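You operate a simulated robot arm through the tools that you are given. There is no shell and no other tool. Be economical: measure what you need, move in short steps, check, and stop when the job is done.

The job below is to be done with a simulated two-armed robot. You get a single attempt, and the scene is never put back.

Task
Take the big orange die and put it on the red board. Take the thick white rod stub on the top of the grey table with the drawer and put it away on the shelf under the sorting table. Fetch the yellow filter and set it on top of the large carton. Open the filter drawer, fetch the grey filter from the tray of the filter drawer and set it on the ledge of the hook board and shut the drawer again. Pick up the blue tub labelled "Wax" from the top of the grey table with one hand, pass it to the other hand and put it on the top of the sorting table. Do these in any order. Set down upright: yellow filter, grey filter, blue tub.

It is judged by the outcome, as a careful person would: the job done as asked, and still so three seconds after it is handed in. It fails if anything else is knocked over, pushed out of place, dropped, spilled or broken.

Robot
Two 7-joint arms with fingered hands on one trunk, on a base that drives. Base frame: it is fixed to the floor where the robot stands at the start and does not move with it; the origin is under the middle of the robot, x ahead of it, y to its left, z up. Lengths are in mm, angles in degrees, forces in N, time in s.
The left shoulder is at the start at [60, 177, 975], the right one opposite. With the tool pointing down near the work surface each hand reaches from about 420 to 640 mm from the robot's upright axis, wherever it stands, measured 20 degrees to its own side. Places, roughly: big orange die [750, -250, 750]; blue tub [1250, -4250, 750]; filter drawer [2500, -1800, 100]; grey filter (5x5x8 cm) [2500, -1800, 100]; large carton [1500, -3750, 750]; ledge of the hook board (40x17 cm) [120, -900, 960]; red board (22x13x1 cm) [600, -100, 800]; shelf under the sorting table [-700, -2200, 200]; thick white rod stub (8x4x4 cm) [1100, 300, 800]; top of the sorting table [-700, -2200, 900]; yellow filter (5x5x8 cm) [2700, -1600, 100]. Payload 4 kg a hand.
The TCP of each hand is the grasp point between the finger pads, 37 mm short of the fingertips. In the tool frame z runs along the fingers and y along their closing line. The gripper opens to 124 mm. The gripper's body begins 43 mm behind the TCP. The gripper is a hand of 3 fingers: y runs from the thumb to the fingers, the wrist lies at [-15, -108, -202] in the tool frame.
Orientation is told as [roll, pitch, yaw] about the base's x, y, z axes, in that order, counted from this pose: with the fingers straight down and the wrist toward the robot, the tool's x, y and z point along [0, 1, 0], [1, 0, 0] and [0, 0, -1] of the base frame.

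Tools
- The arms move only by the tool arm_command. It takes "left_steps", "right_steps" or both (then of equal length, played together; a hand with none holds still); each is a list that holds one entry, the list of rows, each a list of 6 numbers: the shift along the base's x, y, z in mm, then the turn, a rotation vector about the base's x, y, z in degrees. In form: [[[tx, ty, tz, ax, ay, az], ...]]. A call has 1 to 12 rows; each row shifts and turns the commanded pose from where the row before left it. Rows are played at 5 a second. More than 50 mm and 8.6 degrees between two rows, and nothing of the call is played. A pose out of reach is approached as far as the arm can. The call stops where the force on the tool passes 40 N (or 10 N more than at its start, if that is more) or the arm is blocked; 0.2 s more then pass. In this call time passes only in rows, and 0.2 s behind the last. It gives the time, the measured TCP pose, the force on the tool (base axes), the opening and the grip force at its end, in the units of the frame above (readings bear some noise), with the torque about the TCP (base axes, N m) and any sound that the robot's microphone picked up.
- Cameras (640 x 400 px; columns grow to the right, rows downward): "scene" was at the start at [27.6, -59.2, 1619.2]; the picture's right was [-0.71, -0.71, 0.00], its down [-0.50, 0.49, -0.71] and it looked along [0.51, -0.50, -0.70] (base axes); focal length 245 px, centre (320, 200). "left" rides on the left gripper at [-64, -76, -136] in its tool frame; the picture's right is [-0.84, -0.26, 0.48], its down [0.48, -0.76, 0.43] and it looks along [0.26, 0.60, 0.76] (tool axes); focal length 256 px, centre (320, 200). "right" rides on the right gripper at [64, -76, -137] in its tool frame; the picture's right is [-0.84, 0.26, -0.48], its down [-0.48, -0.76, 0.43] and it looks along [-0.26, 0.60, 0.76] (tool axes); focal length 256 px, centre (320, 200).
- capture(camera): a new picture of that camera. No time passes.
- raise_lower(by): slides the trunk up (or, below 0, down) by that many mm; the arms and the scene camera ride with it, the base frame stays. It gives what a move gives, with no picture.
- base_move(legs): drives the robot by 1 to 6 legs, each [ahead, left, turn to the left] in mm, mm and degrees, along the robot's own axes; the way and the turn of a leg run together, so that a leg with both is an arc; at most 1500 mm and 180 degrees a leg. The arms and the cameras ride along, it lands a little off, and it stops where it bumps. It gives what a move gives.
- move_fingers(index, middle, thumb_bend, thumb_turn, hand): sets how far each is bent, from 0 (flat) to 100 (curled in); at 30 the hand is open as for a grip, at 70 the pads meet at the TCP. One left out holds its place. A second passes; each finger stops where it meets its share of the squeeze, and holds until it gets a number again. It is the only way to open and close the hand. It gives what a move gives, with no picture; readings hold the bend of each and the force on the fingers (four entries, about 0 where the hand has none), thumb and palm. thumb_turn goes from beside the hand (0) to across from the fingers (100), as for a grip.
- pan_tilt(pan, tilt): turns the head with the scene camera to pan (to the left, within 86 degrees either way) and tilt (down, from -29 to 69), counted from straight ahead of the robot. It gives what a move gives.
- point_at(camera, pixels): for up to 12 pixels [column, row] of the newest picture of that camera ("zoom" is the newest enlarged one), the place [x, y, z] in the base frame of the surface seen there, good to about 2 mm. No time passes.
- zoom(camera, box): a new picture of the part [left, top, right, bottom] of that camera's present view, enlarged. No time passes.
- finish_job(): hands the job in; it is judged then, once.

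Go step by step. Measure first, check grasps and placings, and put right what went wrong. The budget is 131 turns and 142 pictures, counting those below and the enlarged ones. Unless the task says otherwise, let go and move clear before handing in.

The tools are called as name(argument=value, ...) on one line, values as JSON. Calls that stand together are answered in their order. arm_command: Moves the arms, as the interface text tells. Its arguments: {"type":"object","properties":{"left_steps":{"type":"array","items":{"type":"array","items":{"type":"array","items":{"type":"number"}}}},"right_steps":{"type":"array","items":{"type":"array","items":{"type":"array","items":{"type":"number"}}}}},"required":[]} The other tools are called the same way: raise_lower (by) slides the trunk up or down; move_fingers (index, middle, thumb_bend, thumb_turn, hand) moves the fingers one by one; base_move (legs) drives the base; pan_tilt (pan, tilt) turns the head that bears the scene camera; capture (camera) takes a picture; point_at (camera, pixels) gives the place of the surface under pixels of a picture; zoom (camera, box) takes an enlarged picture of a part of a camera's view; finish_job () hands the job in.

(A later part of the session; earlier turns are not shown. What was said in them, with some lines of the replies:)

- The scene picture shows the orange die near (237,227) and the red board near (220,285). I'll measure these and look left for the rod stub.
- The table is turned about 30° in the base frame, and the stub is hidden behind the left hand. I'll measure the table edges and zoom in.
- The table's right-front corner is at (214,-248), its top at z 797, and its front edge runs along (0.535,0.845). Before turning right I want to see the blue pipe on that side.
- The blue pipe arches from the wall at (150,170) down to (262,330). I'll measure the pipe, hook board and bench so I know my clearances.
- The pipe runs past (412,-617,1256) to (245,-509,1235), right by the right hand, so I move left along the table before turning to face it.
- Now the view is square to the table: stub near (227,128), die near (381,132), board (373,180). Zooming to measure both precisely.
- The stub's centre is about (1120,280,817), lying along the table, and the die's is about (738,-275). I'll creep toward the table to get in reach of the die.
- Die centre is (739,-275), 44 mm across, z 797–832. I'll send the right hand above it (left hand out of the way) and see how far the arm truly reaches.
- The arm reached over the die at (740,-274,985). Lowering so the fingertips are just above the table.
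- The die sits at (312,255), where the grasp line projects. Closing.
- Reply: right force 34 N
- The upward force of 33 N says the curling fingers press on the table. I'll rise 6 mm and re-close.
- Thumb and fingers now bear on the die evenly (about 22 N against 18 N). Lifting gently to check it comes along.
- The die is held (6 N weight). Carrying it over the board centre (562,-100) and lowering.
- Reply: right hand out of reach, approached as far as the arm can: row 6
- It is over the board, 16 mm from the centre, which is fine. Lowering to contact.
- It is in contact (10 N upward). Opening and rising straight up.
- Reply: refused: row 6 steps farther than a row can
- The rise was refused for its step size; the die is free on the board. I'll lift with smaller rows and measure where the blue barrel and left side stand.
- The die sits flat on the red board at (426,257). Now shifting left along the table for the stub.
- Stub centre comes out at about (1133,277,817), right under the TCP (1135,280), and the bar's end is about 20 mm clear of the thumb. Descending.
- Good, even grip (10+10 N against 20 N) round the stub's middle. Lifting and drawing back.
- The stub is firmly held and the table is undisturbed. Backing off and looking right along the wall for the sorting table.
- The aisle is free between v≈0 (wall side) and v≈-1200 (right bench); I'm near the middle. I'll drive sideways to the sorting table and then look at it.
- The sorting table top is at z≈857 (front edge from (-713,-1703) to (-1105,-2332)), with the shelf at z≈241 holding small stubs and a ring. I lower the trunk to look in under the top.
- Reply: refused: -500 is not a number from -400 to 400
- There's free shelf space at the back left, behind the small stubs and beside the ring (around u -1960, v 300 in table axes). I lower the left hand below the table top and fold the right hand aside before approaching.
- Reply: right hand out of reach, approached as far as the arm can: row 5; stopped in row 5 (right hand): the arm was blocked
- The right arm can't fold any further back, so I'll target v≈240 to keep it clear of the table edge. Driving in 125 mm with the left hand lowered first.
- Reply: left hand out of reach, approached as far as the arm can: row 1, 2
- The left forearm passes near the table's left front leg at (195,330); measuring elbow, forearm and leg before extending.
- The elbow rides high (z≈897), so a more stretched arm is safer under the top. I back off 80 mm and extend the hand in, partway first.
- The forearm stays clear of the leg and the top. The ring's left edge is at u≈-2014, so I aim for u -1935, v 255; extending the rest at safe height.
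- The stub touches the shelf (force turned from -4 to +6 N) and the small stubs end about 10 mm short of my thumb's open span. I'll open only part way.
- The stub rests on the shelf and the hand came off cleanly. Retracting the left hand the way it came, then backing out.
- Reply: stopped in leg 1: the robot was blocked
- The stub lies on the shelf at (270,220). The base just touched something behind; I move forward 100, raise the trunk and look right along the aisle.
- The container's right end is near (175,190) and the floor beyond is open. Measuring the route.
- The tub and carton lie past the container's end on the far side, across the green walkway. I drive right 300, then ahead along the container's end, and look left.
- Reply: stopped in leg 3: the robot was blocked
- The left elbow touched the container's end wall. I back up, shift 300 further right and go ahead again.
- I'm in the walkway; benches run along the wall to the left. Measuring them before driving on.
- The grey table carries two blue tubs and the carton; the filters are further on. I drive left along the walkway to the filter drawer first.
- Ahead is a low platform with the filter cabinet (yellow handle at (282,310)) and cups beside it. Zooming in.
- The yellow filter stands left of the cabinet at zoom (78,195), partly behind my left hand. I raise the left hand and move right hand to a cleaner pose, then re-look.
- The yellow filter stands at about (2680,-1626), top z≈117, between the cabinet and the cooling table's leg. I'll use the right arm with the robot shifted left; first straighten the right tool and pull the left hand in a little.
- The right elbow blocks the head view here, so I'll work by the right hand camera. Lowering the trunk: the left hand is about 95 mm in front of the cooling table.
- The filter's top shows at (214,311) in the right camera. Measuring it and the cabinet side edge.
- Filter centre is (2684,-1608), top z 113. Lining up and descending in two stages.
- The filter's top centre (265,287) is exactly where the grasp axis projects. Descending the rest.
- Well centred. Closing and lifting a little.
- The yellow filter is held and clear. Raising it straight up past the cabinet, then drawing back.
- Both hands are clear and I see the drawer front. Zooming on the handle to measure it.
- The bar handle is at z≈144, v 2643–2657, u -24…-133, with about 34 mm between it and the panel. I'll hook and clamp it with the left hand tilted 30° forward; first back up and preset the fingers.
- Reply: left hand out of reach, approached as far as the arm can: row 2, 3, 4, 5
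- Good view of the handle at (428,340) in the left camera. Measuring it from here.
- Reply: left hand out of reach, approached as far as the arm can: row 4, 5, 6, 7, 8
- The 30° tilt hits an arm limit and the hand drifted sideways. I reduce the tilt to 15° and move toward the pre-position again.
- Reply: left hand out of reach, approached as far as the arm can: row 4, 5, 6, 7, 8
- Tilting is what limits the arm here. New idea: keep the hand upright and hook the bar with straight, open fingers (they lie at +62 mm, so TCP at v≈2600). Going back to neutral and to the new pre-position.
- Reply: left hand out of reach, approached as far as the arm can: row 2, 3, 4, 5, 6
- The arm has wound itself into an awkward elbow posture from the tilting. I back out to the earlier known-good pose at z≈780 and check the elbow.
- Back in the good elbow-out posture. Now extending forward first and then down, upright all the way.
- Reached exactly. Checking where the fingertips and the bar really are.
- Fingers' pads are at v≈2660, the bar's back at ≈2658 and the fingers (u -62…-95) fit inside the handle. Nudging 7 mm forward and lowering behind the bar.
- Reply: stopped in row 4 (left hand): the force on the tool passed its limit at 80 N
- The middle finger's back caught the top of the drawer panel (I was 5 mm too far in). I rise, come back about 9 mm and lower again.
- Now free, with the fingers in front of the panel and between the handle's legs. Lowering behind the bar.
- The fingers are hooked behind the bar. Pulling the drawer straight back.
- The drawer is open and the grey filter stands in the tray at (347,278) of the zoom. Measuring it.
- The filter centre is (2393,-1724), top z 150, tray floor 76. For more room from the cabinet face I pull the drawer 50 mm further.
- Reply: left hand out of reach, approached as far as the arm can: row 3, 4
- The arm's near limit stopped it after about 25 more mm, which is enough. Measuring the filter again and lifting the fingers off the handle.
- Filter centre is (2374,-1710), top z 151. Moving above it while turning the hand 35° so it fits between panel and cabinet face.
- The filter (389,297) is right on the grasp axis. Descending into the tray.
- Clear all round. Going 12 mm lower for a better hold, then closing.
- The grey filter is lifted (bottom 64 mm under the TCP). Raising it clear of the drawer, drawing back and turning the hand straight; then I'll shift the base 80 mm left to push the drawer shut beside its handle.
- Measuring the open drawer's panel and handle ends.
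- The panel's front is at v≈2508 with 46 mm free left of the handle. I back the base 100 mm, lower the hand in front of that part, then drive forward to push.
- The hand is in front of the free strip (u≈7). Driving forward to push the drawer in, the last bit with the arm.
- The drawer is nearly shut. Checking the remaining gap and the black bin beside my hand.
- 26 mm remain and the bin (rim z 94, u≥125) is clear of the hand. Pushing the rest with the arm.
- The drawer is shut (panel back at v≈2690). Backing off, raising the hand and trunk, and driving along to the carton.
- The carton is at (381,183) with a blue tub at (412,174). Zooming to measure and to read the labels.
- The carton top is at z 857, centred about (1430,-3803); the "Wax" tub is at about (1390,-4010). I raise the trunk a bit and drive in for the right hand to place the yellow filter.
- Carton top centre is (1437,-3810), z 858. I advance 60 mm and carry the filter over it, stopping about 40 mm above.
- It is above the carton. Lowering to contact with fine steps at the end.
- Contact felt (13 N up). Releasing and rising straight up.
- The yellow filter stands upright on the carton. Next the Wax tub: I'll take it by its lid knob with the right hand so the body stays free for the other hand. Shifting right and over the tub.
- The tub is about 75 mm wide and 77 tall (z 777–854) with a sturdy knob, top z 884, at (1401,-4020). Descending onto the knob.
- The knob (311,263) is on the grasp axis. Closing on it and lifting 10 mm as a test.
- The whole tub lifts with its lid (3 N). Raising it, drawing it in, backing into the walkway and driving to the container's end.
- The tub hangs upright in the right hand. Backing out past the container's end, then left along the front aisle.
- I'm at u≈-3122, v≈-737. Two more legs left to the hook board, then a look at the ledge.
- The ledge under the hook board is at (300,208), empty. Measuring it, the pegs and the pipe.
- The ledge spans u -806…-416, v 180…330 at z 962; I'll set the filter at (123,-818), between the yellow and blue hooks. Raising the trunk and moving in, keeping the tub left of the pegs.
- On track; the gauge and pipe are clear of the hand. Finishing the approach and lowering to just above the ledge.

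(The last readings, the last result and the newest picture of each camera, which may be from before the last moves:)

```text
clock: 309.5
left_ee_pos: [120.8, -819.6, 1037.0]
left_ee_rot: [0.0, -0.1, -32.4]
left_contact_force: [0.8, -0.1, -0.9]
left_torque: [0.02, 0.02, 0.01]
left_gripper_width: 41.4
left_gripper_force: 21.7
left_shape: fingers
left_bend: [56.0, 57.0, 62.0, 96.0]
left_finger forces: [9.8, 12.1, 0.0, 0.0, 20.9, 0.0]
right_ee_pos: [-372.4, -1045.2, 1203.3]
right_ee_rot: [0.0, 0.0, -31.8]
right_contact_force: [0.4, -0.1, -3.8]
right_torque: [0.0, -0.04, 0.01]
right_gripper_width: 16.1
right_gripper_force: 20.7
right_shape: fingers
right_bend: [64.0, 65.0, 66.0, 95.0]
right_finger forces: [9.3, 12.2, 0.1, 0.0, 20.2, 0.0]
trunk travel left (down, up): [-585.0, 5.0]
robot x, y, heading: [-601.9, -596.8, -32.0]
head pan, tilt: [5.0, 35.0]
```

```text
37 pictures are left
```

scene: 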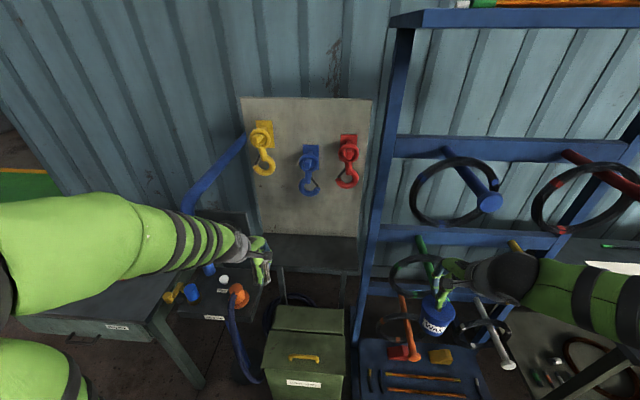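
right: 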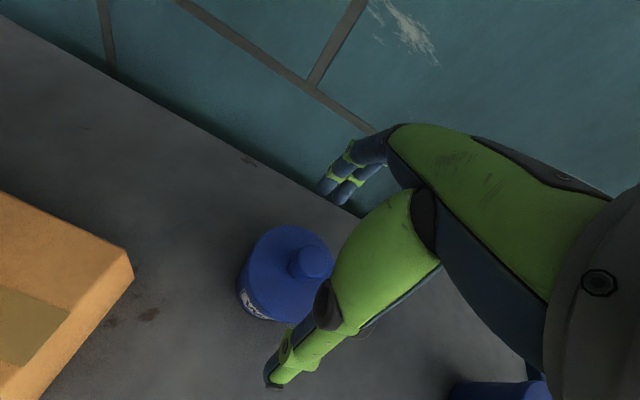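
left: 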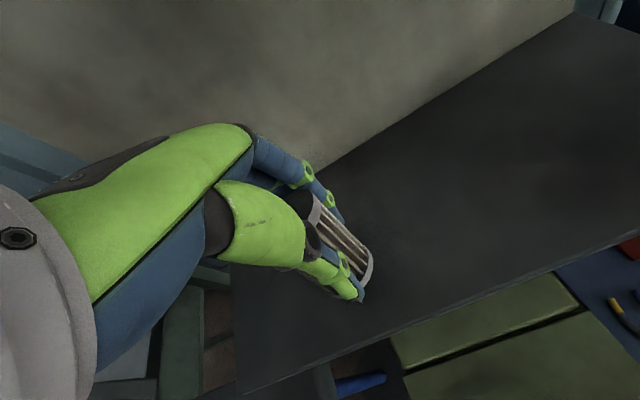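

arm_command(left_steps=[[[0, 0, -6, 0, 0, 0], [0, 0, -3, 0, 0, 0], [0, 0, -2, 0, 0, 0], [0, 0, -1, 0, 0, 0]]])

capture(camera="left")

```text
clock: 310.5
left_ee_pos: [122.6, -818.8, 1028.1]
left_ee_rot: [-0.1, -0.3, -32.4]
left_contact_force: [-1.6, 0.6, 10.2]
left_torque: [-0.15, -0.12, -0.02]
left_gripper_width: 41.4
left_gripper_force: 24.0
left_shape: fingers
left_bend: [56.0, 57.0, 62.0, 96.0]
left_finger forces: [9.5, 12.1, 0.0, 0.0, 25.0, 0.1]
right_ee_pos: [-373.7, -1045.6, 1204.6]
right_ee_rot: [0.1, 0.0, -31.8]
right_contact_force: [-0.6, -0.5, -3.3]
right_torque: [-0.04, 0.01, 0.03]
right_gripper_width: 16.0
right_gripper_force: 20.9
right_shape: fingers
right_bend: [64.0, 65.0, 66.0, 95.0]
right_finger forces: [9.2, 12.2, 0.0, 0.0, 20.3, 0.2]
trunk travel left (down, up): [-585.0, 5.0]
robot x, y, heading: [-600.3, -597.8, -31.9]
head pan, tilt: [5.0, 35.0]
```

```text
36 pictures are left
```

left: 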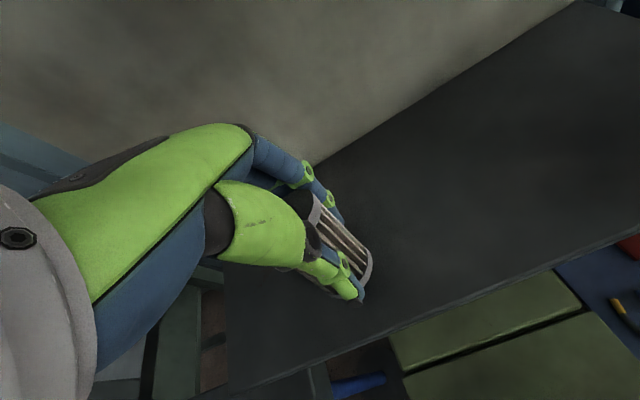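

The filter stands on the ledge (10 N contact). Opening moderately, rising straight up and then drawing back.

move_fingers(hand="left", index=40, middle=40, thumb_bend=36)

arm_command(left_steps=[[[0, 0, 20, 0, 0, 0], [0, 0, 35, 0, 0, 0], [0, 0, 40, 0, 0, 0], [-33, 24, 25, 0, 0, 0], [-33, 24, 15, 0, 0, 0], [-33, 24, 10, 0, 0, 0], [-33, 24, 10, 0, 0, 0], [-33, 24, 0, 0, 0, 0], [-33, 24, 0, 0, 0, 0]]])

capture(camera="scene")

```text
clock: 311.5
left_ee_pos: [121.0, -819.2, 1025.7]
left_ee_rot: [-0.2, -0.2, -32.4]
left_contact_force: [-0.1, -0.7, 1.3]
left_torque: [-0.01, 0.0, -0.01]
left_gripper_width: 98.9
left_gripper_force: 0.0
left_shape: fingers
left_bend: [40.0, 40.0, 36.0, 97.0]
left_finger forces: [0.1, 0.0, 0.1, 0.0, 0.0, 0.0]
right_ee_pos: [-372.1, -1045.8, 1203.5]
right_ee_rot: [0.1, -0.1, -31.8]
right_contact_force: [-0.6, -0.6, -3.3]
right_torque: [0.0, -0.04, -0.01]
right_gripper_width: 15.7
right_gripper_force: 21.4
right_shape: fingers
right_bend: [64.0, 65.0, 66.0, 95.0]
right_finger forces: [9.3, 12.2, 0.0, 0.0, 20.1, 0.0]
trunk travel left (down, up): [-585.0, 5.0]
robot x, y, heading: [-600.6, -597.0, -32.0]
head pan, tilt: [5.0, 35.0]
```

```text
clock: 313.5
left_ee_pos: [-77.4, -674.2, 1180.6]
left_ee_rot: [-0.1, -0.1, -32.3]
left_contact_force: [1.1, -0.3, -0.3]
left_torque: [-0.04, 0.02, 0.04]
left_gripper_width: 99.4
left_gripper_force: 0.0
left_shape: fingers
left_bend: [40.0, 40.0, 36.0, 98.0]
left_finger forces: [0.1, 0.1, 0.0, 0.0, 0.0, 0.0]
right_ee_pos: [-374.4, -1045.3, 1203.5]
right_ee_rot: [0.1, 0.1, -31.8]
right_contact_force: [0.1, -0.6, -2.5]
right_torque: [-0.05, -0.03, 0.02]
right_gripper_width: 16.2
right_gripper_force: 21.0
right_shape: fingers
right_bend: [64.0, 65.0, 66.0, 95.0]
right_finger forces: [9.2, 12.4, 0.1, 0.1, 20.2, 0.0]
trunk travel left (down, up): [-585.0, 5.0]
robot x, y, heading: [-601.6, -599.3, -32.1]
head pan, tilt: [5.0, 35.0]
```

```text
35 pictures are left
```

scene: 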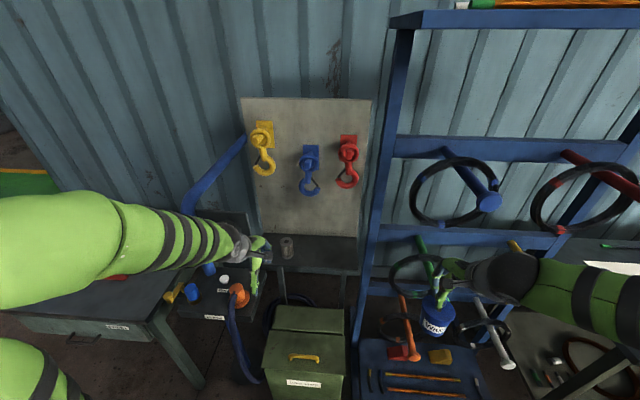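

The grey filter stands on the ledge at (287,245). Now back into the aisle and over in front of the sorting table to pass the tub.

base_move(legs=[[-230, 0, 0], [0, -1330, 0]])

move_fingers(hand="left", index=30, middle=30, thumb_bend=30)

arm_command(left_steps=[[[0, 0, 0, -6.65, 4.2, 0], [0, 0, 0, -6.65, 4.2, 0], [0, 0, 0, -6.65, 4.2, 0], [0, 0, 0, -6.65, 4.2, 0], [0, 0, 0, -6.65, 4.2, 0], [0, 0, 0, -6.65, 4.2, 0], [0, 0, 0, -6.65, 4.2, 0]]], right_steps=[[[12, -7, 0, 0, 0, 0], [12, -7, 0, 0, 0, 0], [12, -7, 0, 0, 0, 0], [12, -7, 0, 0, 0, 0], [12, -7, 0, 0, 0, 0], [12, -7, 0, 0, 0, 0], [6, 3, 0, 0, 0, 0]]])

pan_tilt(pan=0, tilt=45)

capture(camera="scene")

```text
clock: 321.4
left_ee_pos: [-962.4, -1659.2, 1180.5]
left_ee_rot: [0.1, -0.1, -32.1]
left_contact_force: [-0.5, 0.7, 0.0]
left_torque: [0.01, 0.02, 0.02]
left_gripper_width: 99.2
left_gripper_force: 0.1
left_shape: fingers
left_bend: [40.0, 40.0, 36.0, 98.0]
left_finger forces: [0.0, 0.0, 0.2, 0.0, 0.1, 0.0]
right_ee_pos: [-1258.8, -2031.4, 1204.1]
right_ee_rot: [0.1, 0.0, -31.5]
right_contact_force: [0.0, -0.5, -3.3]
right_torque: [-0.02, -0.01, -0.01]
right_gripper_width: 16.0
right_gripper_force: 21.1
right_shape: fingers
right_bend: [64.0, 65.0, 66.0, 95.0]
right_finger forces: [9.2, 12.4, 0.0, 0.0, 20.1, 0.0]
trunk travel left (down, up): [-585.0, 5.0]
robot x, y, heading: [-1487.3, -1586.9, -31.7]
head pan, tilt: [5.0, 35.0]
```

```text
clock: 322.4
left_ee_pos: [-961.6, -1658.9, 1181.3]
left_ee_rot: [0.0, -0.1, -32.1]
left_contact_force: [-0.6, 0.5, 0.3]
left_torque: [0.0, 0.02, -0.01]
left_gripper_width: 123.3
left_gripper_force: 0.0
left_shape: fingers
left_bend: [30.0, 30.0, 30.0, 98.0]
left_finger forces: [0.1, 0.0, 0.0, 0.1, 0.0, 0.0]
right_ee_pos: [-1257.3, -2031.6, 1202.5]
right_ee_rot: [0.0, -0.1, -31.5]
right_contact_force: [0.3, 0.6, -3.1]
right_torque: [0.02, -0.01, -0.03]
right_gripper_width: 16.0
right_gripper_force: 21.0
right_shape: fingers
right_bend: [64.0, 65.0, 66.0, 95.0]
right_finger forces: [9.3, 12.4, 0.0, 0.1, 20.1, 0.1]
trunk travel left (down, up): [-585.0, 5.0]
robot x, y, heading: [-1490.0, -1583.1, -31.5]
head pan, tilt: [5.0, 35.0]
```

```text
clock: 324.0
left_ee_pos: [-961.7, -1657.3, 1181.8]
left_ee_rot: [-51.7, 0.5, -32.5]
left_contact_force: [0.0, -0.3, 0.5]
left_torque: [0.01, 0.01, 0.02]
left_gripper_width: 123.3
left_gripper_force: 0.0
left_shape: fingers
left_bend: [30.0, 30.0, 30.0, 98.0]
left_finger forces: [0.0, 0.0, 0.0, 0.0, 0.1, 0.0]
left hand out of reach, approached as far as the arm can: row 3
right_ee_pos: [-1178.4, -2069.9, 1204.1]
right_ee_rot: [0.1, 0.1, -31.6]
right_contact_force: [-0.9, 0.5, -3.5]
right_torque: [-0.01, 0.03, -0.03]
right_gripper_width: 15.7
right_gripper_force: 20.8
right_shape: fingers
right_bend: [64.0, 65.0, 66.0, 95.0]
right_finger forces: [9.4, 12.4, 0.0, 0.1, 20.1, 0.1]
trunk travel left (down, up): [-585.0, 5.0]
robot x, y, heading: [-1489.2, -1586.6, -31.7]
head pan, tilt: [5.0, 35.0]
```

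```text
clock: 324.7
left_ee_pos: [-961.3, -1658.9, 1181.7]
left_ee_rot: [-51.5, 0.5, -32.4]
left_contact_force: [0.3, 0.5, -0.2]
left_torque: [0.03, -0.01, 0.01]
left_gripper_width: 123.6
left_gripper_force: 0.0
left_shape: fingers
left_bend: [30.0, 30.0, 30.0, 98.0]
left_finger forces: [0.0, 0.0, 0.0, 0.0, 0.0, 0.0]
right_ee_pos: [-1179.7, -2069.7, 1204.0]
right_ee_rot: [0.2, 0.0, -31.5]
right_contact_force: [0.6, 0.7, -3.6]
right_torque: [0.0, -0.01, 0.01]
right_gripper_width: 16.0
right_gripper_force: 20.8
right_shape: fingers
right_bend: [64.0, 65.0, 66.0, 95.0]
right_finger forces: [9.1, 12.6, 0.0, 0.0, 20.1, 0.0]
trunk travel left (down, up): [-585.0, 5.0]
robot x, y, heading: [-1489.5, -1587.0, -31.7]
head pan, tilt: [0.0, 45.0]
```

```text
34 pictures are left
```

scene: 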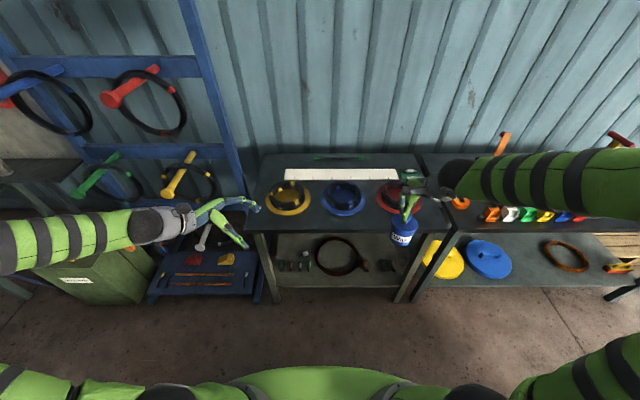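

The left hand tilts 52° as hoped. Bringing the tub to the middle and the left hand to a pre-approach 160 mm off along its axis.

arm_command(right_steps=[[[20, 32, 0, 0, 0, 0], [20, 32, 0, 0, 0, 0], [20, 32, 0, 0, 0, 0], [20, 32, 0, 0, 0, 0], [19, 32, 0, 0, 0, 0]]], left_steps=[[[-8.7, -26.4, 8, 0, 0, 0], [-8.7, -26.4, 8, 0, 0, 0], [-8.7, -26.4, 8, 0, 0, 0], [-8.7, -26.4, 8, 0, 0, 0], [-8.7, -26.4, 8, 0, 0, 0]]])

capture(camera="left")

capture(camera="scene")

```text
clock: 325.9
left_ee_pos: [-1003.3, -1792.3, 1221.8]
left_ee_rot: [-51.5, 0.5, -32.4]
left_contact_force: [0.7, 0.1, 0.0]
left_torque: [0.01, 0.03, 0.0]
left_gripper_width: 123.2
left_gripper_force: 0.0
left_shape: fingers
left_bend: [30.0, 30.0, 30.0, 98.0]
left_finger forces: [0.0, 0.0, 0.0, 0.1, 0.1, 0.0]
right_ee_pos: [-1079.7, -1912.3, 1203.0]
right_ee_rot: [0.1, 0.2, -31.4]
right_contact_force: [0.2, 0.2, -3.9]
right_torque: [-0.03, 0.03, 0.01]
right_gripper_width: 15.6
right_gripper_force: 21.3
right_shape: fingers
right_bend: [64.0, 65.0, 66.0, 94.0]
right_finger forces: [9.1, 13.1, 0.0, 0.1, 20.4, 0.0]
trunk travel left (down, up): [-585.0, 5.0]
robot x, y, heading: [-1490.2, -1581.6, -31.4]
head pan, tilt: [0.0, 45.0]
```

```text
33 pictures are left
```

left: 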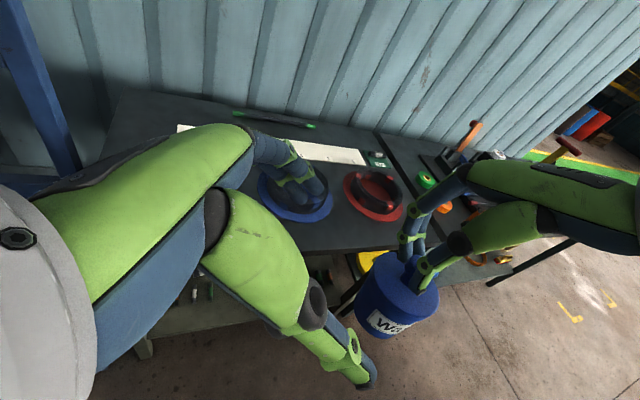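

```text
32 pictures are left
```

scene: 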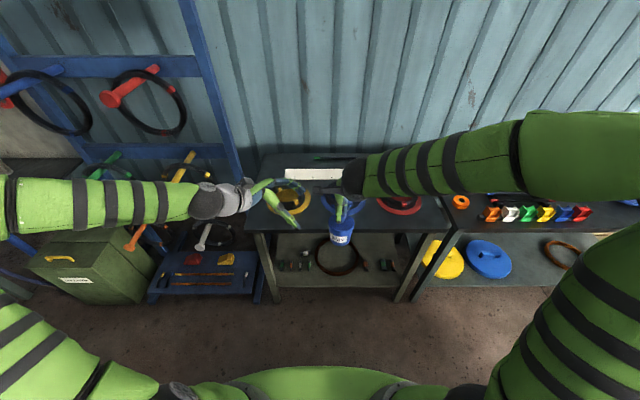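

The tub (≈(395,297)) lies where the left grasp axis points (386,292). Checking its exact centre.

point_at(camera="left", pixels=[[368, 285], [390, 310], [362, 305], [420, 315], [375, 262], [395, 290], [432, 290], [357, 290]])

zoom(camera="left", box=[320, 200, 480, 350])

```text
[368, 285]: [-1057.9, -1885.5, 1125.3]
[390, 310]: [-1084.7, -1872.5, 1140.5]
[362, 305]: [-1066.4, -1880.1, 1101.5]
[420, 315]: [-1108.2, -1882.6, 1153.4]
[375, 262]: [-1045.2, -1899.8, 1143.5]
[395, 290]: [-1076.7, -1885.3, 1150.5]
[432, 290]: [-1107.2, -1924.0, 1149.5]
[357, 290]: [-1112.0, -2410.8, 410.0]
```

```text
2.67 times, centred on (400, 275) of left
```

zoom: 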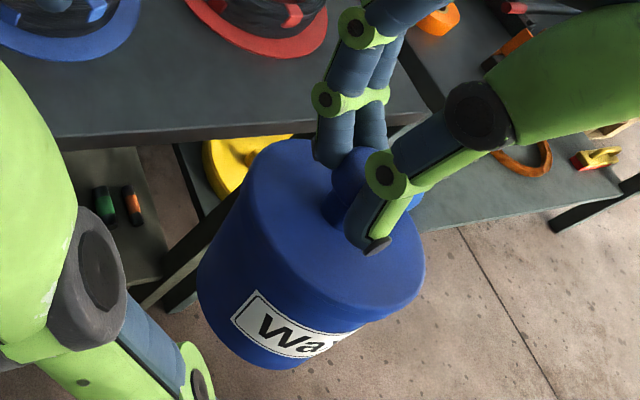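

Centre confirmed at (-1080,-1912,1112). Sliding the left hand in along its axis.

arm_command(left_steps=[[[-17, -26.5, -24.5, 0, 0, 0], [-17, -26.5, -24.5, 0, 0, 0], [-17, -26.5, -24.5, 0, 0, 0], [-11, -17, -16, 0, 0, 0], [-5, -8, -7.5, 0, 0, 0]]])

capture(camera="left")

zoom(camera="scene", box=[240, 140, 440, 265])

```text
clock: 327.1
left_ee_pos: [-1050.3, -1863.0, 1154.1]
left_ee_rot: [-51.6, 0.6, -32.5]
left_contact_force: [0.4, 0.5, -0.3]
left_torque: [-0.01, -0.01, 0.05]
left_gripper_width: 123.5
left_gripper_force: 0.0
left_shape: fingers
left_bend: [30.0, 30.0, 30.0, 98.0]
left_finger forces: [0.0, 0.0, 0.0, 0.0, 0.0, 0.0]
left hand out of reach, approached as far as the arm can: row 3, 4, 5
right_ee_pos: [-1080.5, -1911.4, 1203.9]
right_ee_rot: [0.2, 0.0, -31.6]
right_contact_force: [1.0, 0.2, -3.1]
right_torque: [-0.03, -0.01, -0.01]
right_gripper_width: 15.6
right_gripper_force: 20.8
right_shape: fingers
right_bend: [64.0, 65.0, 66.0, 94.0]
right_finger forces: [9.3, 12.9, 0.0, 0.0, 20.2, 0.0]
trunk travel left (down, up): [-585.0, 5.0]
robot x, y, heading: [-1488.7, -1584.4, -31.8]
head pan, tilt: [0.0, 45.0]
```

```text
30 pictures are left
```

left: 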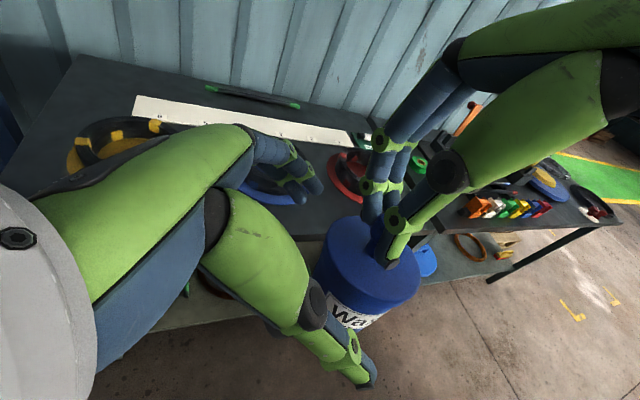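

```text
3.20 times, centred on (340, 202) of scene
```

zoom: 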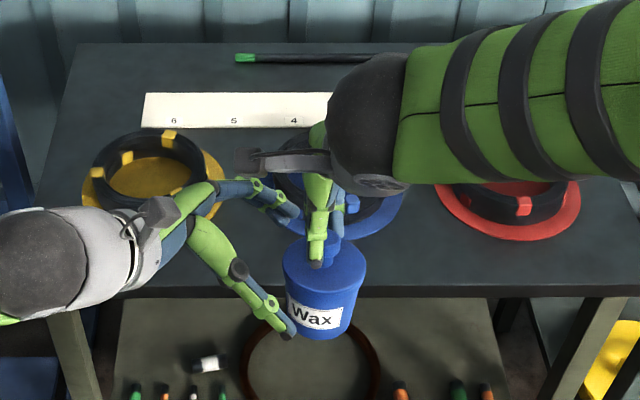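

The left arm stops 50 mm short at its reach limit, so I bring the tub to it with the right hand along the same line.

arm_command(right_steps=[[[7.3, 11.7, 10.3, 0, 0, 0], [7.3, 11.7, 10.3, 0, 0, 0], [4.5, 7.2, 6.3, 0, 0, 0], [2.5, 4, 3.5, 0, 0, 0]]])

capture(camera="left")

zoom(camera="scene", box=[240, 140, 440, 265])

```text
clock: 328.1
left_ee_pos: [-1049.7, -1863.5, 1153.4]
left_ee_rot: [-51.6, 0.4, -32.5]
left_contact_force: [0.3, -0.2, 0.4]
left_torque: [0.01, 0.0, -0.01]
left_gripper_width: 123.4
left_gripper_force: 0.0
left_shape: fingers
left_bend: [30.0, 30.0, 30.0, 98.0]
left_finger forces: [0.0, 0.0, 0.0, 0.0, 0.0, 0.0]
right_ee_pos: [-1059.8, -1876.2, 1233.0]
right_ee_rot: [0.1, 0.0, -31.5]
right_contact_force: [0.0, 0.0, -3.3]
right_torque: [-0.03, 0.01, 0.0]
right_gripper_width: 15.6
right_gripper_force: 21.4
right_shape: fingers
right_bend: [64.0, 65.0, 66.0, 94.0]
right_finger forces: [9.3, 13.0, 0.0, 0.0, 20.1, 0.0]
trunk travel left (down, up): [-585.0, 5.0]
robot x, y, heading: [-1488.1, -1584.7, -31.7]
head pan, tilt: [0.0, 45.0]
```

```text
28 pictures are left
```

left: 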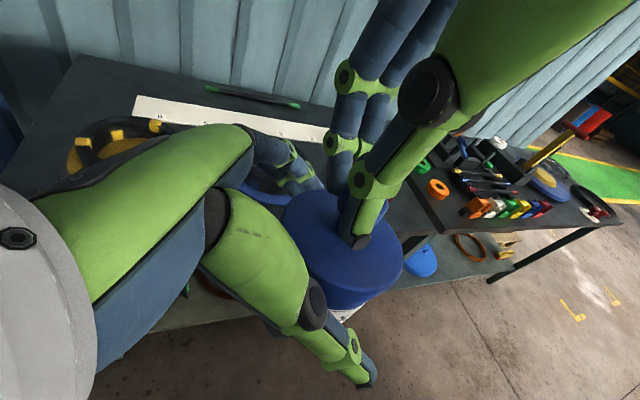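

```text
3.20 times, centred on (340, 202) of scene
```

zoom: 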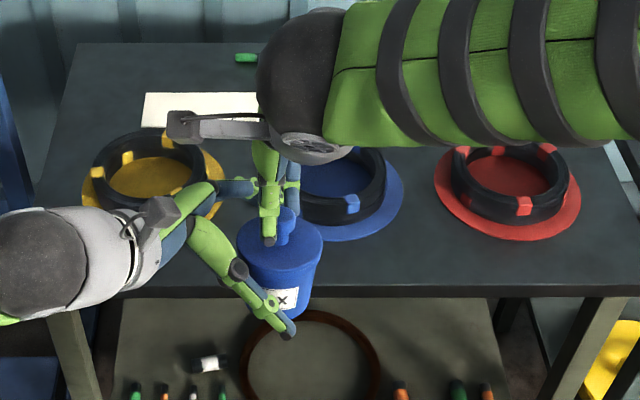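

The tub sits between the left thumb and fingers without contact. Closing the left hand on the body.

move_fingers(hand="left", index=75, middle=75, thumb_bend=75)

capture(camera="left")

```text
clock: 329.1
left_ee_pos: [-1051.3, -1863.7, 1153.4]
left_ee_rot: [-51.5, 0.5, -32.4]
left_contact_force: [-7.5, 11.8, -6.1]
left_torque: [-0.33, -0.31, -0.05]
left_gripper_width: 76.9
left_gripper_force: 27.1
left_shape: fingers
left_bend: [54.0, 53.0, 47.0, 99.0]
left_finger forces: [10.8, 9.2, 0.0, 0.0, 33.9, 0.0]
right_ee_pos: [-1058.8, -1876.4, 1235.1]
right_ee_rot: [0.1, -0.1, -31.6]
right_contact_force: [8.0, -12.0, 6.6]
right_torque: [-0.58, -0.39, -0.13]
right_gripper_width: 15.3
right_gripper_force: 25.2
right_shape: fingers
right_bend: [63.0, 64.0, 67.0, 94.0]
right_finger forces: [13.1, 19.7, 0.1, 0.1, 17.4, 0.0]
trunk travel left (down, up): [-585.0, 5.0]
robot x, y, heading: [-1489.7, -1587.0, -31.9]
head pan, tilt: [0.0, 45.0]
```

```text
26 pictures are left
```

left: 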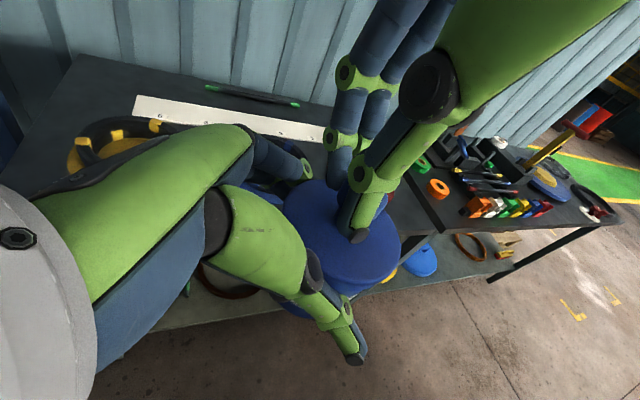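

The left hand holds the body (77 mm, 20–34 N). Releasing the knob and lifting the right hand away.

move_fingers(hand="right", index=48, middle=48, thumb_bend=48)

arm_command(right_steps=[[[0, 0, 15, 0, 0, 0], [0, 0, 30, 0, 0, 0], [0, 0, 40, 0, 0, 0], [-15, -24, 20, 0, 0, 0], [-20, -32, 0, 0, 0, 0], [-20, -32, 0, 0, 0, 0], [-20, -32, 0, 0, 0, 0], [-20, -32, 0, 0, 0, 0], [-20, -32, 0, 0, 0, 0], [-20, -32, 0, 0, 0, 0]]])

capture(camera="left")

capture(camera="scene")

```text
clock: 330.1
left_ee_pos: [-1052.0, -1863.0, 1154.4]
left_ee_rot: [-51.7, 0.5, -32.5]
left_contact_force: [0.4, 0.7, -3.0]
left_torque: [0.01, 0.01, -0.02]
left_gripper_width: 75.8
left_gripper_force: 24.3
left_shape: fingers
left_bend: [53.0, 53.0, 48.0, 97.0]
left_finger forces: [14.6, 10.7, 0.0, 0.0, 23.8, 0.1]
right_ee_pos: [-1059.1, -1875.6, 1233.4]
right_ee_rot: [0.2, 0.0, -31.5]
right_contact_force: [-0.3, 0.1, 0.1]
right_torque: [0.01, 0.0, 0.0]
right_gripper_width: 68.2
right_gripper_force: 0.1
right_shape: fingers
right_bend: [48.0, 48.0, 48.0, 97.0]
right_finger forces: [0.0, 0.0, 0.0, 0.0, 0.0, 0.0]
trunk travel left (down, up): [-585.0, 5.0]
robot x, y, heading: [-1485.5, -1585.6, -31.8]
head pan, tilt: [0.0, 45.0]
```

```text
clock: 332.3
left_ee_pos: [-1051.1, -1864.3, 1154.7]
left_ee_rot: [-51.6, 0.5, -32.5]
left_contact_force: [0.8, 0.5, -2.8]
left_torque: [0.05, -0.01, 0.01]
left_gripper_width: 75.8
left_gripper_force: 24.4
left_shape: fingers
left_bend: [53.0, 53.0, 48.0, 97.0]
left_finger forces: [14.6, 10.7, 0.0, 0.0, 23.6, 0.0]
right_ee_pos: [-1194.2, -2091.2, 1339.3]
right_ee_rot: [0.1, 0.0, -31.5]
right_contact_force: [-0.2, -0.2, 0.0]
right_torque: [0.0, -0.03, 0.04]
right_gripper_width: 68.3
right_gripper_force: 0.1
right_shape: fingers
right_bend: [48.0, 48.0, 48.0, 98.0]
right_finger forces: [0.0, 0.0, 0.0, 0.0, 0.0, 0.1]
trunk travel left (down, up): [-585.0, 5.0]
robot x, y, heading: [-1487.7, -1583.4, -31.6]
head pan, tilt: [0.0, 45.0]
```

```text
25 pictures are left
```

left: 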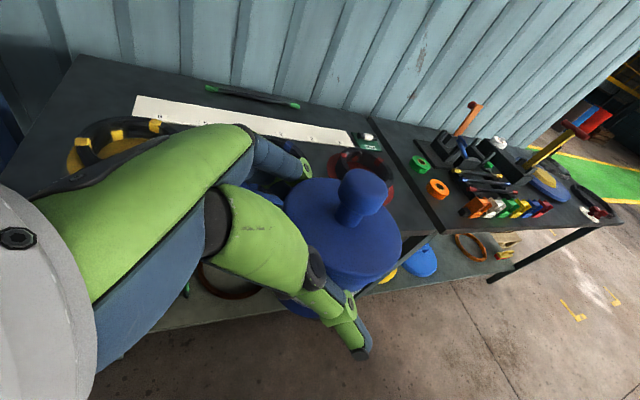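

```text
24 pictures are left
```

scene: 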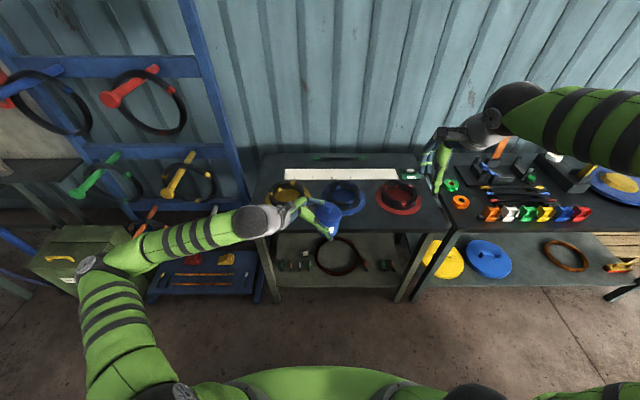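

The tub is now held upright in the left hand alone. Measuring free space on the sorting table's top.

zoom(camera="scene", box=[240, 140, 460, 250])

point_at(camera="scene", pixels=[[343, 216], [402, 214], [290, 214], [372, 205], [372, 225], [440, 230], [425, 215], [370, 195], [381, 200], [366, 200], [262, 234], [405, 182]])

```text
2.91 times, centred on (350, 195) of scene
```

zoom: 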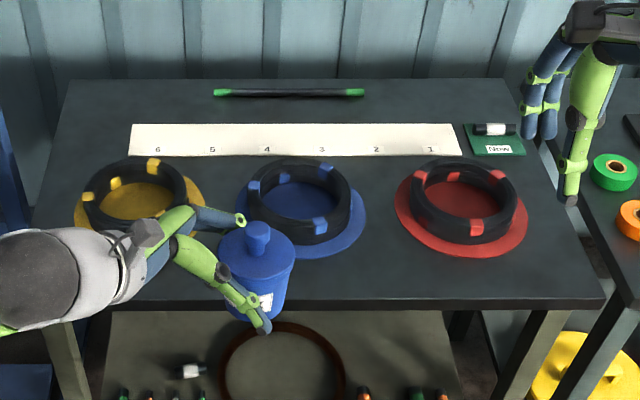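

```text
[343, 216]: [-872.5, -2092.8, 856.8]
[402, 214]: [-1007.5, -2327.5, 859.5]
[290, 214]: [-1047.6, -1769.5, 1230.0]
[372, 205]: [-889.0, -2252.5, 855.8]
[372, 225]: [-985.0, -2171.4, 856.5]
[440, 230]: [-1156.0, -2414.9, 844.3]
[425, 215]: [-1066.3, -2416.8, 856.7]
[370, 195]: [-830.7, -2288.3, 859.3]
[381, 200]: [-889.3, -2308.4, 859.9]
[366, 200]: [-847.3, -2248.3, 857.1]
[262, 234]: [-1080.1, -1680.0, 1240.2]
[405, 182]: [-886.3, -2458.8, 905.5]
```

There's room between the blue and red discs near the front, around (-963,-2201). I tuck the right hand back, drive into line and then lower with the trunk.

arm_command(right_steps=[[[-25, 16, 0, 0, 0, 0], [-25, 16, 0, 0, 0, 0], [-25, 16, 0, 0, 0, 0]]])

base_move(legs=[[0, -224, -0.5], [254, 0, 0]])

capture(camera="scene")

```text
clock: 333.1
left_ee_pos: [-1050.8, -1863.2, 1154.8]
left_ee_rot: [-51.6, 0.4, -32.5]
left_contact_force: [-0.4, 0.7, -3.4]
left_torque: [0.08, -0.05, 0.0]
left_gripper_width: 75.9
left_gripper_force: 24.9
left_shape: fingers
left_bend: [53.0, 53.0, 48.0, 97.0]
left_finger forces: [14.5, 10.7, 0.0, 0.0, 23.7, 0.0]
right_ee_pos: [-1268.1, -2044.4, 1339.3]
right_ee_rot: [0.1, -0.1, -31.5]
right_contact_force: [0.4, 0.8, -0.8]
right_torque: [0.0, -0.02, 0.01]
right_gripper_width: 68.4
right_gripper_force: 0.1
right_shape: fingers
right_bend: [48.0, 48.0, 48.0, 98.0]
right_finger forces: [0.0, 0.0, 0.0, 0.0, 0.1, 0.0]
trunk travel left (down, up): [-585.0, 5.0]
robot x, y, heading: [-1490.4, -1586.7, -31.8]
head pan, tilt: [0.0, 45.0]
```

```text
clock: 336.2
left_ee_pos: [-954.7, -2189.5, 1152.4]
left_ee_rot: [-51.6, 0.5, -32.9]
left_contact_force: [0.1, 0.4, -2.3]
left_torque: [0.05, 0.0, -0.01]
left_gripper_width: 75.6
left_gripper_force: 24.3
left_shape: fingers
left_bend: [53.0, 53.0, 48.0, 97.0]
left_finger forces: [14.6, 10.7, 0.0, 0.0, 23.6, 0.1]
right_ee_pos: [-1172.9, -2368.7, 1336.7]
right_ee_rot: [0.1, 0.1, -31.9]
right_contact_force: [1.0, 0.6, -0.6]
right_torque: [0.02, 0.03, 0.02]
right_gripper_width: 68.5
right_gripper_force: 0.1
right_shape: fingers
right_bend: [48.0, 48.0, 48.0, 98.0]
right_finger forces: [0.2, 0.0, 0.1, 0.1, 0.0, 0.0]
trunk travel left (down, up): [-585.0, 5.0]
robot x, y, heading: [-1392.1, -1905.1, -32.0]
head pan, tilt: [0.0, 45.0]
```

```text
22 pictures are left
```

scene: 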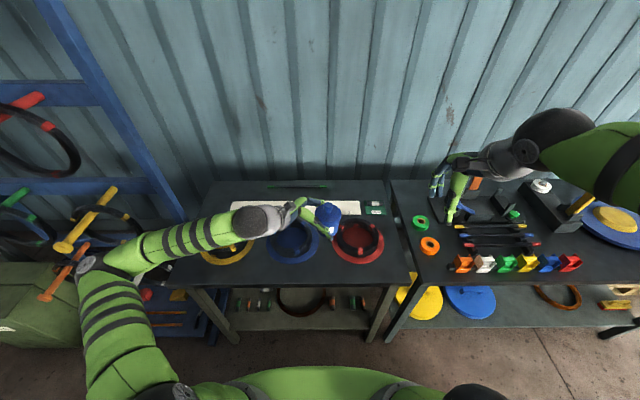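

The tub is over the spot, but my left elbow at (85,265) is close to the yellow and orange pegs; measuring before lowering.

point_at(camera="scene", pixels=[[85, 263], [65, 247], [48, 297], [100, 290], [78, 285], [140, 250], [107, 190], [200, 235], [110, 255]])

```text
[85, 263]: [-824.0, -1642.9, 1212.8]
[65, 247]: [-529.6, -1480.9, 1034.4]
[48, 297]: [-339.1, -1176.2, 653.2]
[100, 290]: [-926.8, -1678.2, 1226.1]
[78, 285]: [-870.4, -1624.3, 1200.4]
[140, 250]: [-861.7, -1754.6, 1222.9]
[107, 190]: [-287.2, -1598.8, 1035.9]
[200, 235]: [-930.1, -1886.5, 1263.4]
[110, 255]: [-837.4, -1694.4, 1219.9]
```

The elbow is well clear (over 300 mm from the pegs). Lowering the trunk until the tub is about 13 mm above the table.

raise_lower(by=-230)

capture(camera="left")

zoom(camera="scene", box=[180, 120, 420, 270])

```text
clock: 338.7
left_ee_pos: [-957.3, -2188.8, 923.6]
left_ee_rot: [-51.5, 0.6, -32.9]
left_contact_force: [-1.0, 0.3, -3.3]
left_torque: [0.06, -0.01, 0.03]
left_gripper_width: 76.1
left_gripper_force: 24.3
left_shape: fingers
left_bend: [53.0, 53.0, 48.0, 97.0]
left_finger forces: [14.3, 10.7, 0.0, 0.0, 23.6, 0.0]
right_ee_pos: [-1174.9, -2368.1, 1108.3]
right_ee_rot: [0.1, 0.0, -31.9]
right_contact_force: [0.6, 0.3, -0.7]
right_torque: [0.01, 0.03, -0.03]
right_gripper_width: 68.0
right_gripper_force: 0.1
right_shape: fingers
right_bend: [48.0, 48.0, 48.0, 98.0]
right_finger forces: [0.0, 0.0, 0.1, 0.1, 0.0, 0.0]
trunk travel left (down, up): [-355.0, 235.0]
robot x, y, heading: [-1391.1, -1911.0, -31.9]
head pan, tilt: [0.0, 45.0]
```

```text
21 pictures are left
```

left: 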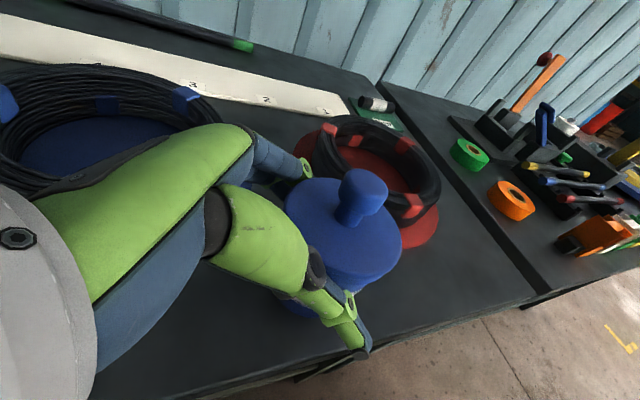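

```text
2.67 times, centred on (300, 195) of scene
```

zoom: 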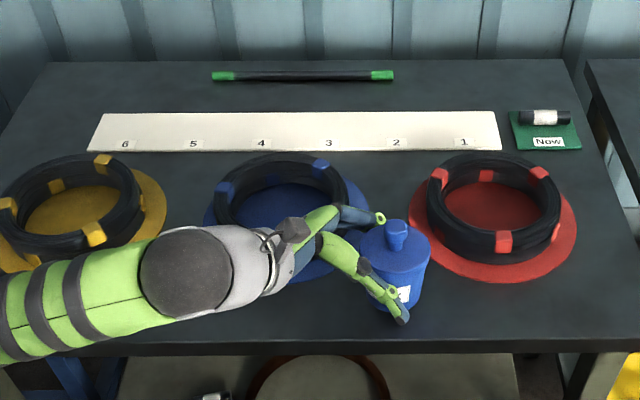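

point_at(camera="zoom", pixels=[[412, 225], [440, 262], [495, 278], [362, 225], [330, 275], [575, 215], [395, 330], [340, 305], [500, 250], [345, 195]])

```text
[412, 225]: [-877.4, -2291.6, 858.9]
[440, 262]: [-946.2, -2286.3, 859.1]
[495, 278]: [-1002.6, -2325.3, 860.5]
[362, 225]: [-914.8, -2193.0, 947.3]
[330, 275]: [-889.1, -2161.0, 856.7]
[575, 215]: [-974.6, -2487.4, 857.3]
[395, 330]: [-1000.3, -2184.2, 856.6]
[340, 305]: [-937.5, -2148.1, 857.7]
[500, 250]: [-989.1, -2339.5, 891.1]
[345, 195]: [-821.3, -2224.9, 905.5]
```

The tub's footprint is about 50 mm clear of both discs. Lowering the last 14 mm to contact.

arm_command(left_steps=[[[0, 0, -8, 0, 0, 0], [0, 0, -4, 0, 0, 0], [0, 0, -2, 0, 0, 0], [0, 0, -2, 0, 0, 0], [0, 0, -1, 0, 0, 0]]])

zoom(camera="scene", box=[260, 170, 380, 250])

```text
clock: 339.9
left_ee_pos: [-957.0, -2187.7, 907.5]
left_ee_rot: [-51.6, 0.3, -33.0]
left_contact_force: [-1.5, 2.3, 7.3]
left_torque: [-0.21, -0.09, -0.05]
left_gripper_width: 75.9
left_gripper_force: 24.0
left_shape: fingers
left_bend: [53.0, 53.0, 48.0, 97.0]
left_finger forces: [13.0, 10.1, 0.0, 0.1, 25.3, 0.0]
right_ee_pos: [-1174.8, -2367.0, 1109.5]
right_ee_rot: [0.0, 0.0, -31.9]
right_contact_force: [0.2, -0.4, -0.6]
right_torque: [-0.02, -0.02, 0.01]
right_gripper_width: 68.2
right_gripper_force: 0.0
right_shape: fingers
right_bend: [48.0, 48.0, 48.0, 98.0]
right_finger forces: [0.1, 0.0, 0.0, 0.0, 0.0, 0.0]
trunk travel left (down, up): [-355.0, 235.0]
robot x, y, heading: [-1392.8, -1904.2, -32.0]
head pan, tilt: [0.0, 45.0]
```

```text
5.00 times, centred on (320, 210) of scene
```

zoom: 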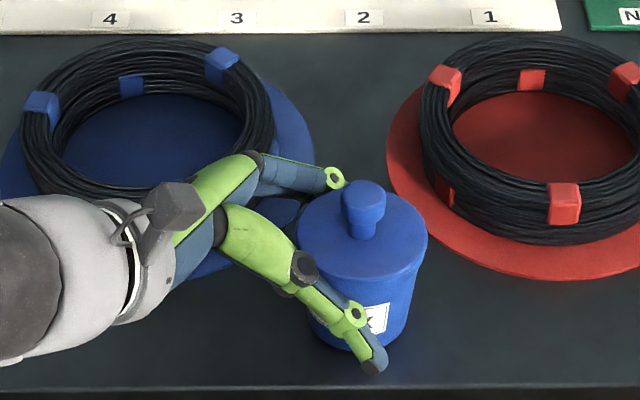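

Contact is made (7 N). Opening and retreating along the hand's own axis.

move_fingers(hand="left", index=36, middle=36, thumb_bend=32)

arm_command(left_steps=[[[8, 13, 12, 0, 0, 0], [12, 20, 20, 0, 0, 0], [12, 20, 30, 0, 0, 0], [12, 20, 30, 0, 0, 0], [0, 0, 45, 0, 0, 0], [0, 0, 45, 0, 0, 0]]])

zoom(camera="scene", box=[220, 140, 420, 265])

```text
clock: 340.9
left_ee_pos: [-956.9, -2188.1, 908.1]
left_ee_rot: [-51.6, 0.5, -32.8]
left_contact_force: [-0.4, 0.3, 0.5]
left_torque: [0.03, 0.03, 0.02]
left_gripper_width: 111.2
left_gripper_force: 0.1
left_shape: fingers
left_bend: [36.0, 36.0, 32.0, 97.0]
left_finger forces: [0.0, 0.0, 0.0, 0.0, 0.0, 0.0]
right_ee_pos: [-1175.3, -2367.4, 1109.7]
right_ee_rot: [0.0, 0.1, -31.8]
right_contact_force: [-0.3, 0.9, 0.7]
right_torque: [-0.03, -0.03, -0.01]
right_gripper_width: 68.3
right_gripper_force: 0.0
right_shape: fingers
right_bend: [48.0, 48.0, 48.0, 98.0]
right_finger forces: [0.0, 0.0, 0.0, 0.1, 0.1, 0.0]
trunk travel left (down, up): [-355.0, 235.0]
robot x, y, heading: [-1392.4, -1907.5, -32.0]
head pan, tilt: [0.0, 45.0]
```

```text
clock: 342.3
left_ee_pos: [-913.8, -2116.4, 1087.9]
left_ee_rot: [-51.6, 0.6, -32.9]
left_contact_force: [0.6, -0.1, 0.6]
left_torque: [0.04, -0.02, -0.03]
left_gripper_width: 111.1
left_gripper_force: 0.1
left_shape: fingers
left_bend: [36.0, 36.0, 32.0, 98.0]
left_finger forces: [0.0, 0.0, 0.0, 0.0, 0.1, 0.0]
right_ee_pos: [-1174.0, -2368.0, 1107.5]
right_ee_rot: [0.1, 0.1, -31.9]
right_contact_force: [0.4, 0.1, -0.4]
right_torque: [-0.02, 0.04, -0.01]
right_gripper_width: 68.3
right_gripper_force: 0.0
right_shape: fingers
right_bend: [48.0, 48.0, 48.0, 98.0]
right_finger forces: [0.0, 0.0, 0.1, 0.0, 0.0, 0.0]
trunk travel left (down, up): [-355.0, 235.0]
robot x, y, heading: [-1394.0, -1906.0, -32.1]
head pan, tilt: [0.0, 45.0]
```

```text
3.20 times, centred on (320, 202) of scene
```

zoom: 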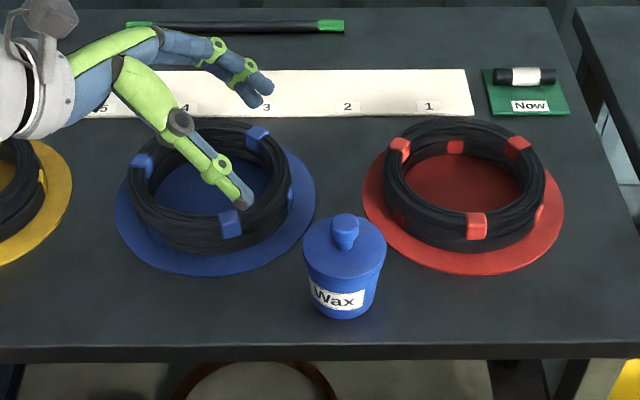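

The Wax tub stands upright on the sorting table, between the blue and red discs, and nothing else moved. Backing the robot clear with one last look.

base_move(legs=[[-230, 0, 0]])

capture(camera="scene")

```text
clock: 344.0
left_ee_pos: [-1108.8, -1996.6, 1088.1]
left_ee_rot: [-51.7, 0.4, -33.3]
left_contact_force: [0.3, 0.2, -0.6]
left_torque: [0.04, -0.01, -0.01]
left_gripper_width: 111.2
left_gripper_force: 0.1
left_shape: fingers
left_bend: [36.0, 36.0, 32.0, 98.0]
left_finger forces: [0.0, 0.0, 0.1, 0.1, 0.0, 0.0]
right_ee_pos: [-1370.3, -2247.9, 1108.6]
right_ee_rot: [0.1, 0.0, -32.2]
right_contact_force: [0.4, -0.2, 0.1]
right_torque: [-0.03, -0.01, 0.01]
right_gripper_width: 68.1
right_gripper_force: 0.1
right_shape: fingers
right_bend: [48.0, 48.0, 48.0, 98.0]
right_finger forces: [0.1, 0.1, 0.0, 0.1, 0.0, 0.1]
trunk travel left (down, up): [-355.0, 235.0]
robot x, y, heading: [-1587.3, -1783.9, -32.5]
head pan, tilt: [0.0, 45.0]
```

```text
17 pictures are left
```

scene: 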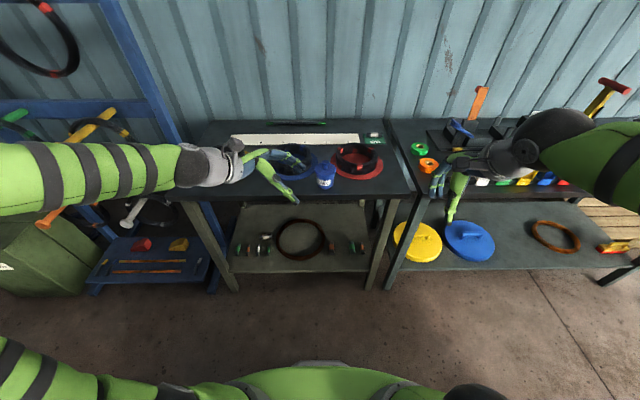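

The tub stands at (326,176), the stub lies on the shelf at (265,238), both hands are empty and clear. Handing in.

finish_job()

```text
The job is handed in.
```

All five tasks are done and handed in, and I saw nothing else knocked over or moved:
- **Orange die:** it lies on the red board.
- **White rod stub:** it is on the shelf under the sorting table.
- **Yellow filter:** it stands upright on top of the large carton.
- **Grey filter:** it stands upright on the ledge of the hook board, and the filter drawer is shut again.
- **"Wax" tub:** it was picked up with the right hand, passed to the left, and stands upright on top of the sorting table.

On the way, the base backed lightly into something behind it in the aisle, and the left elbow brushed the container's end wall. A left finger also caught the top of the drawer panel before I opened it.
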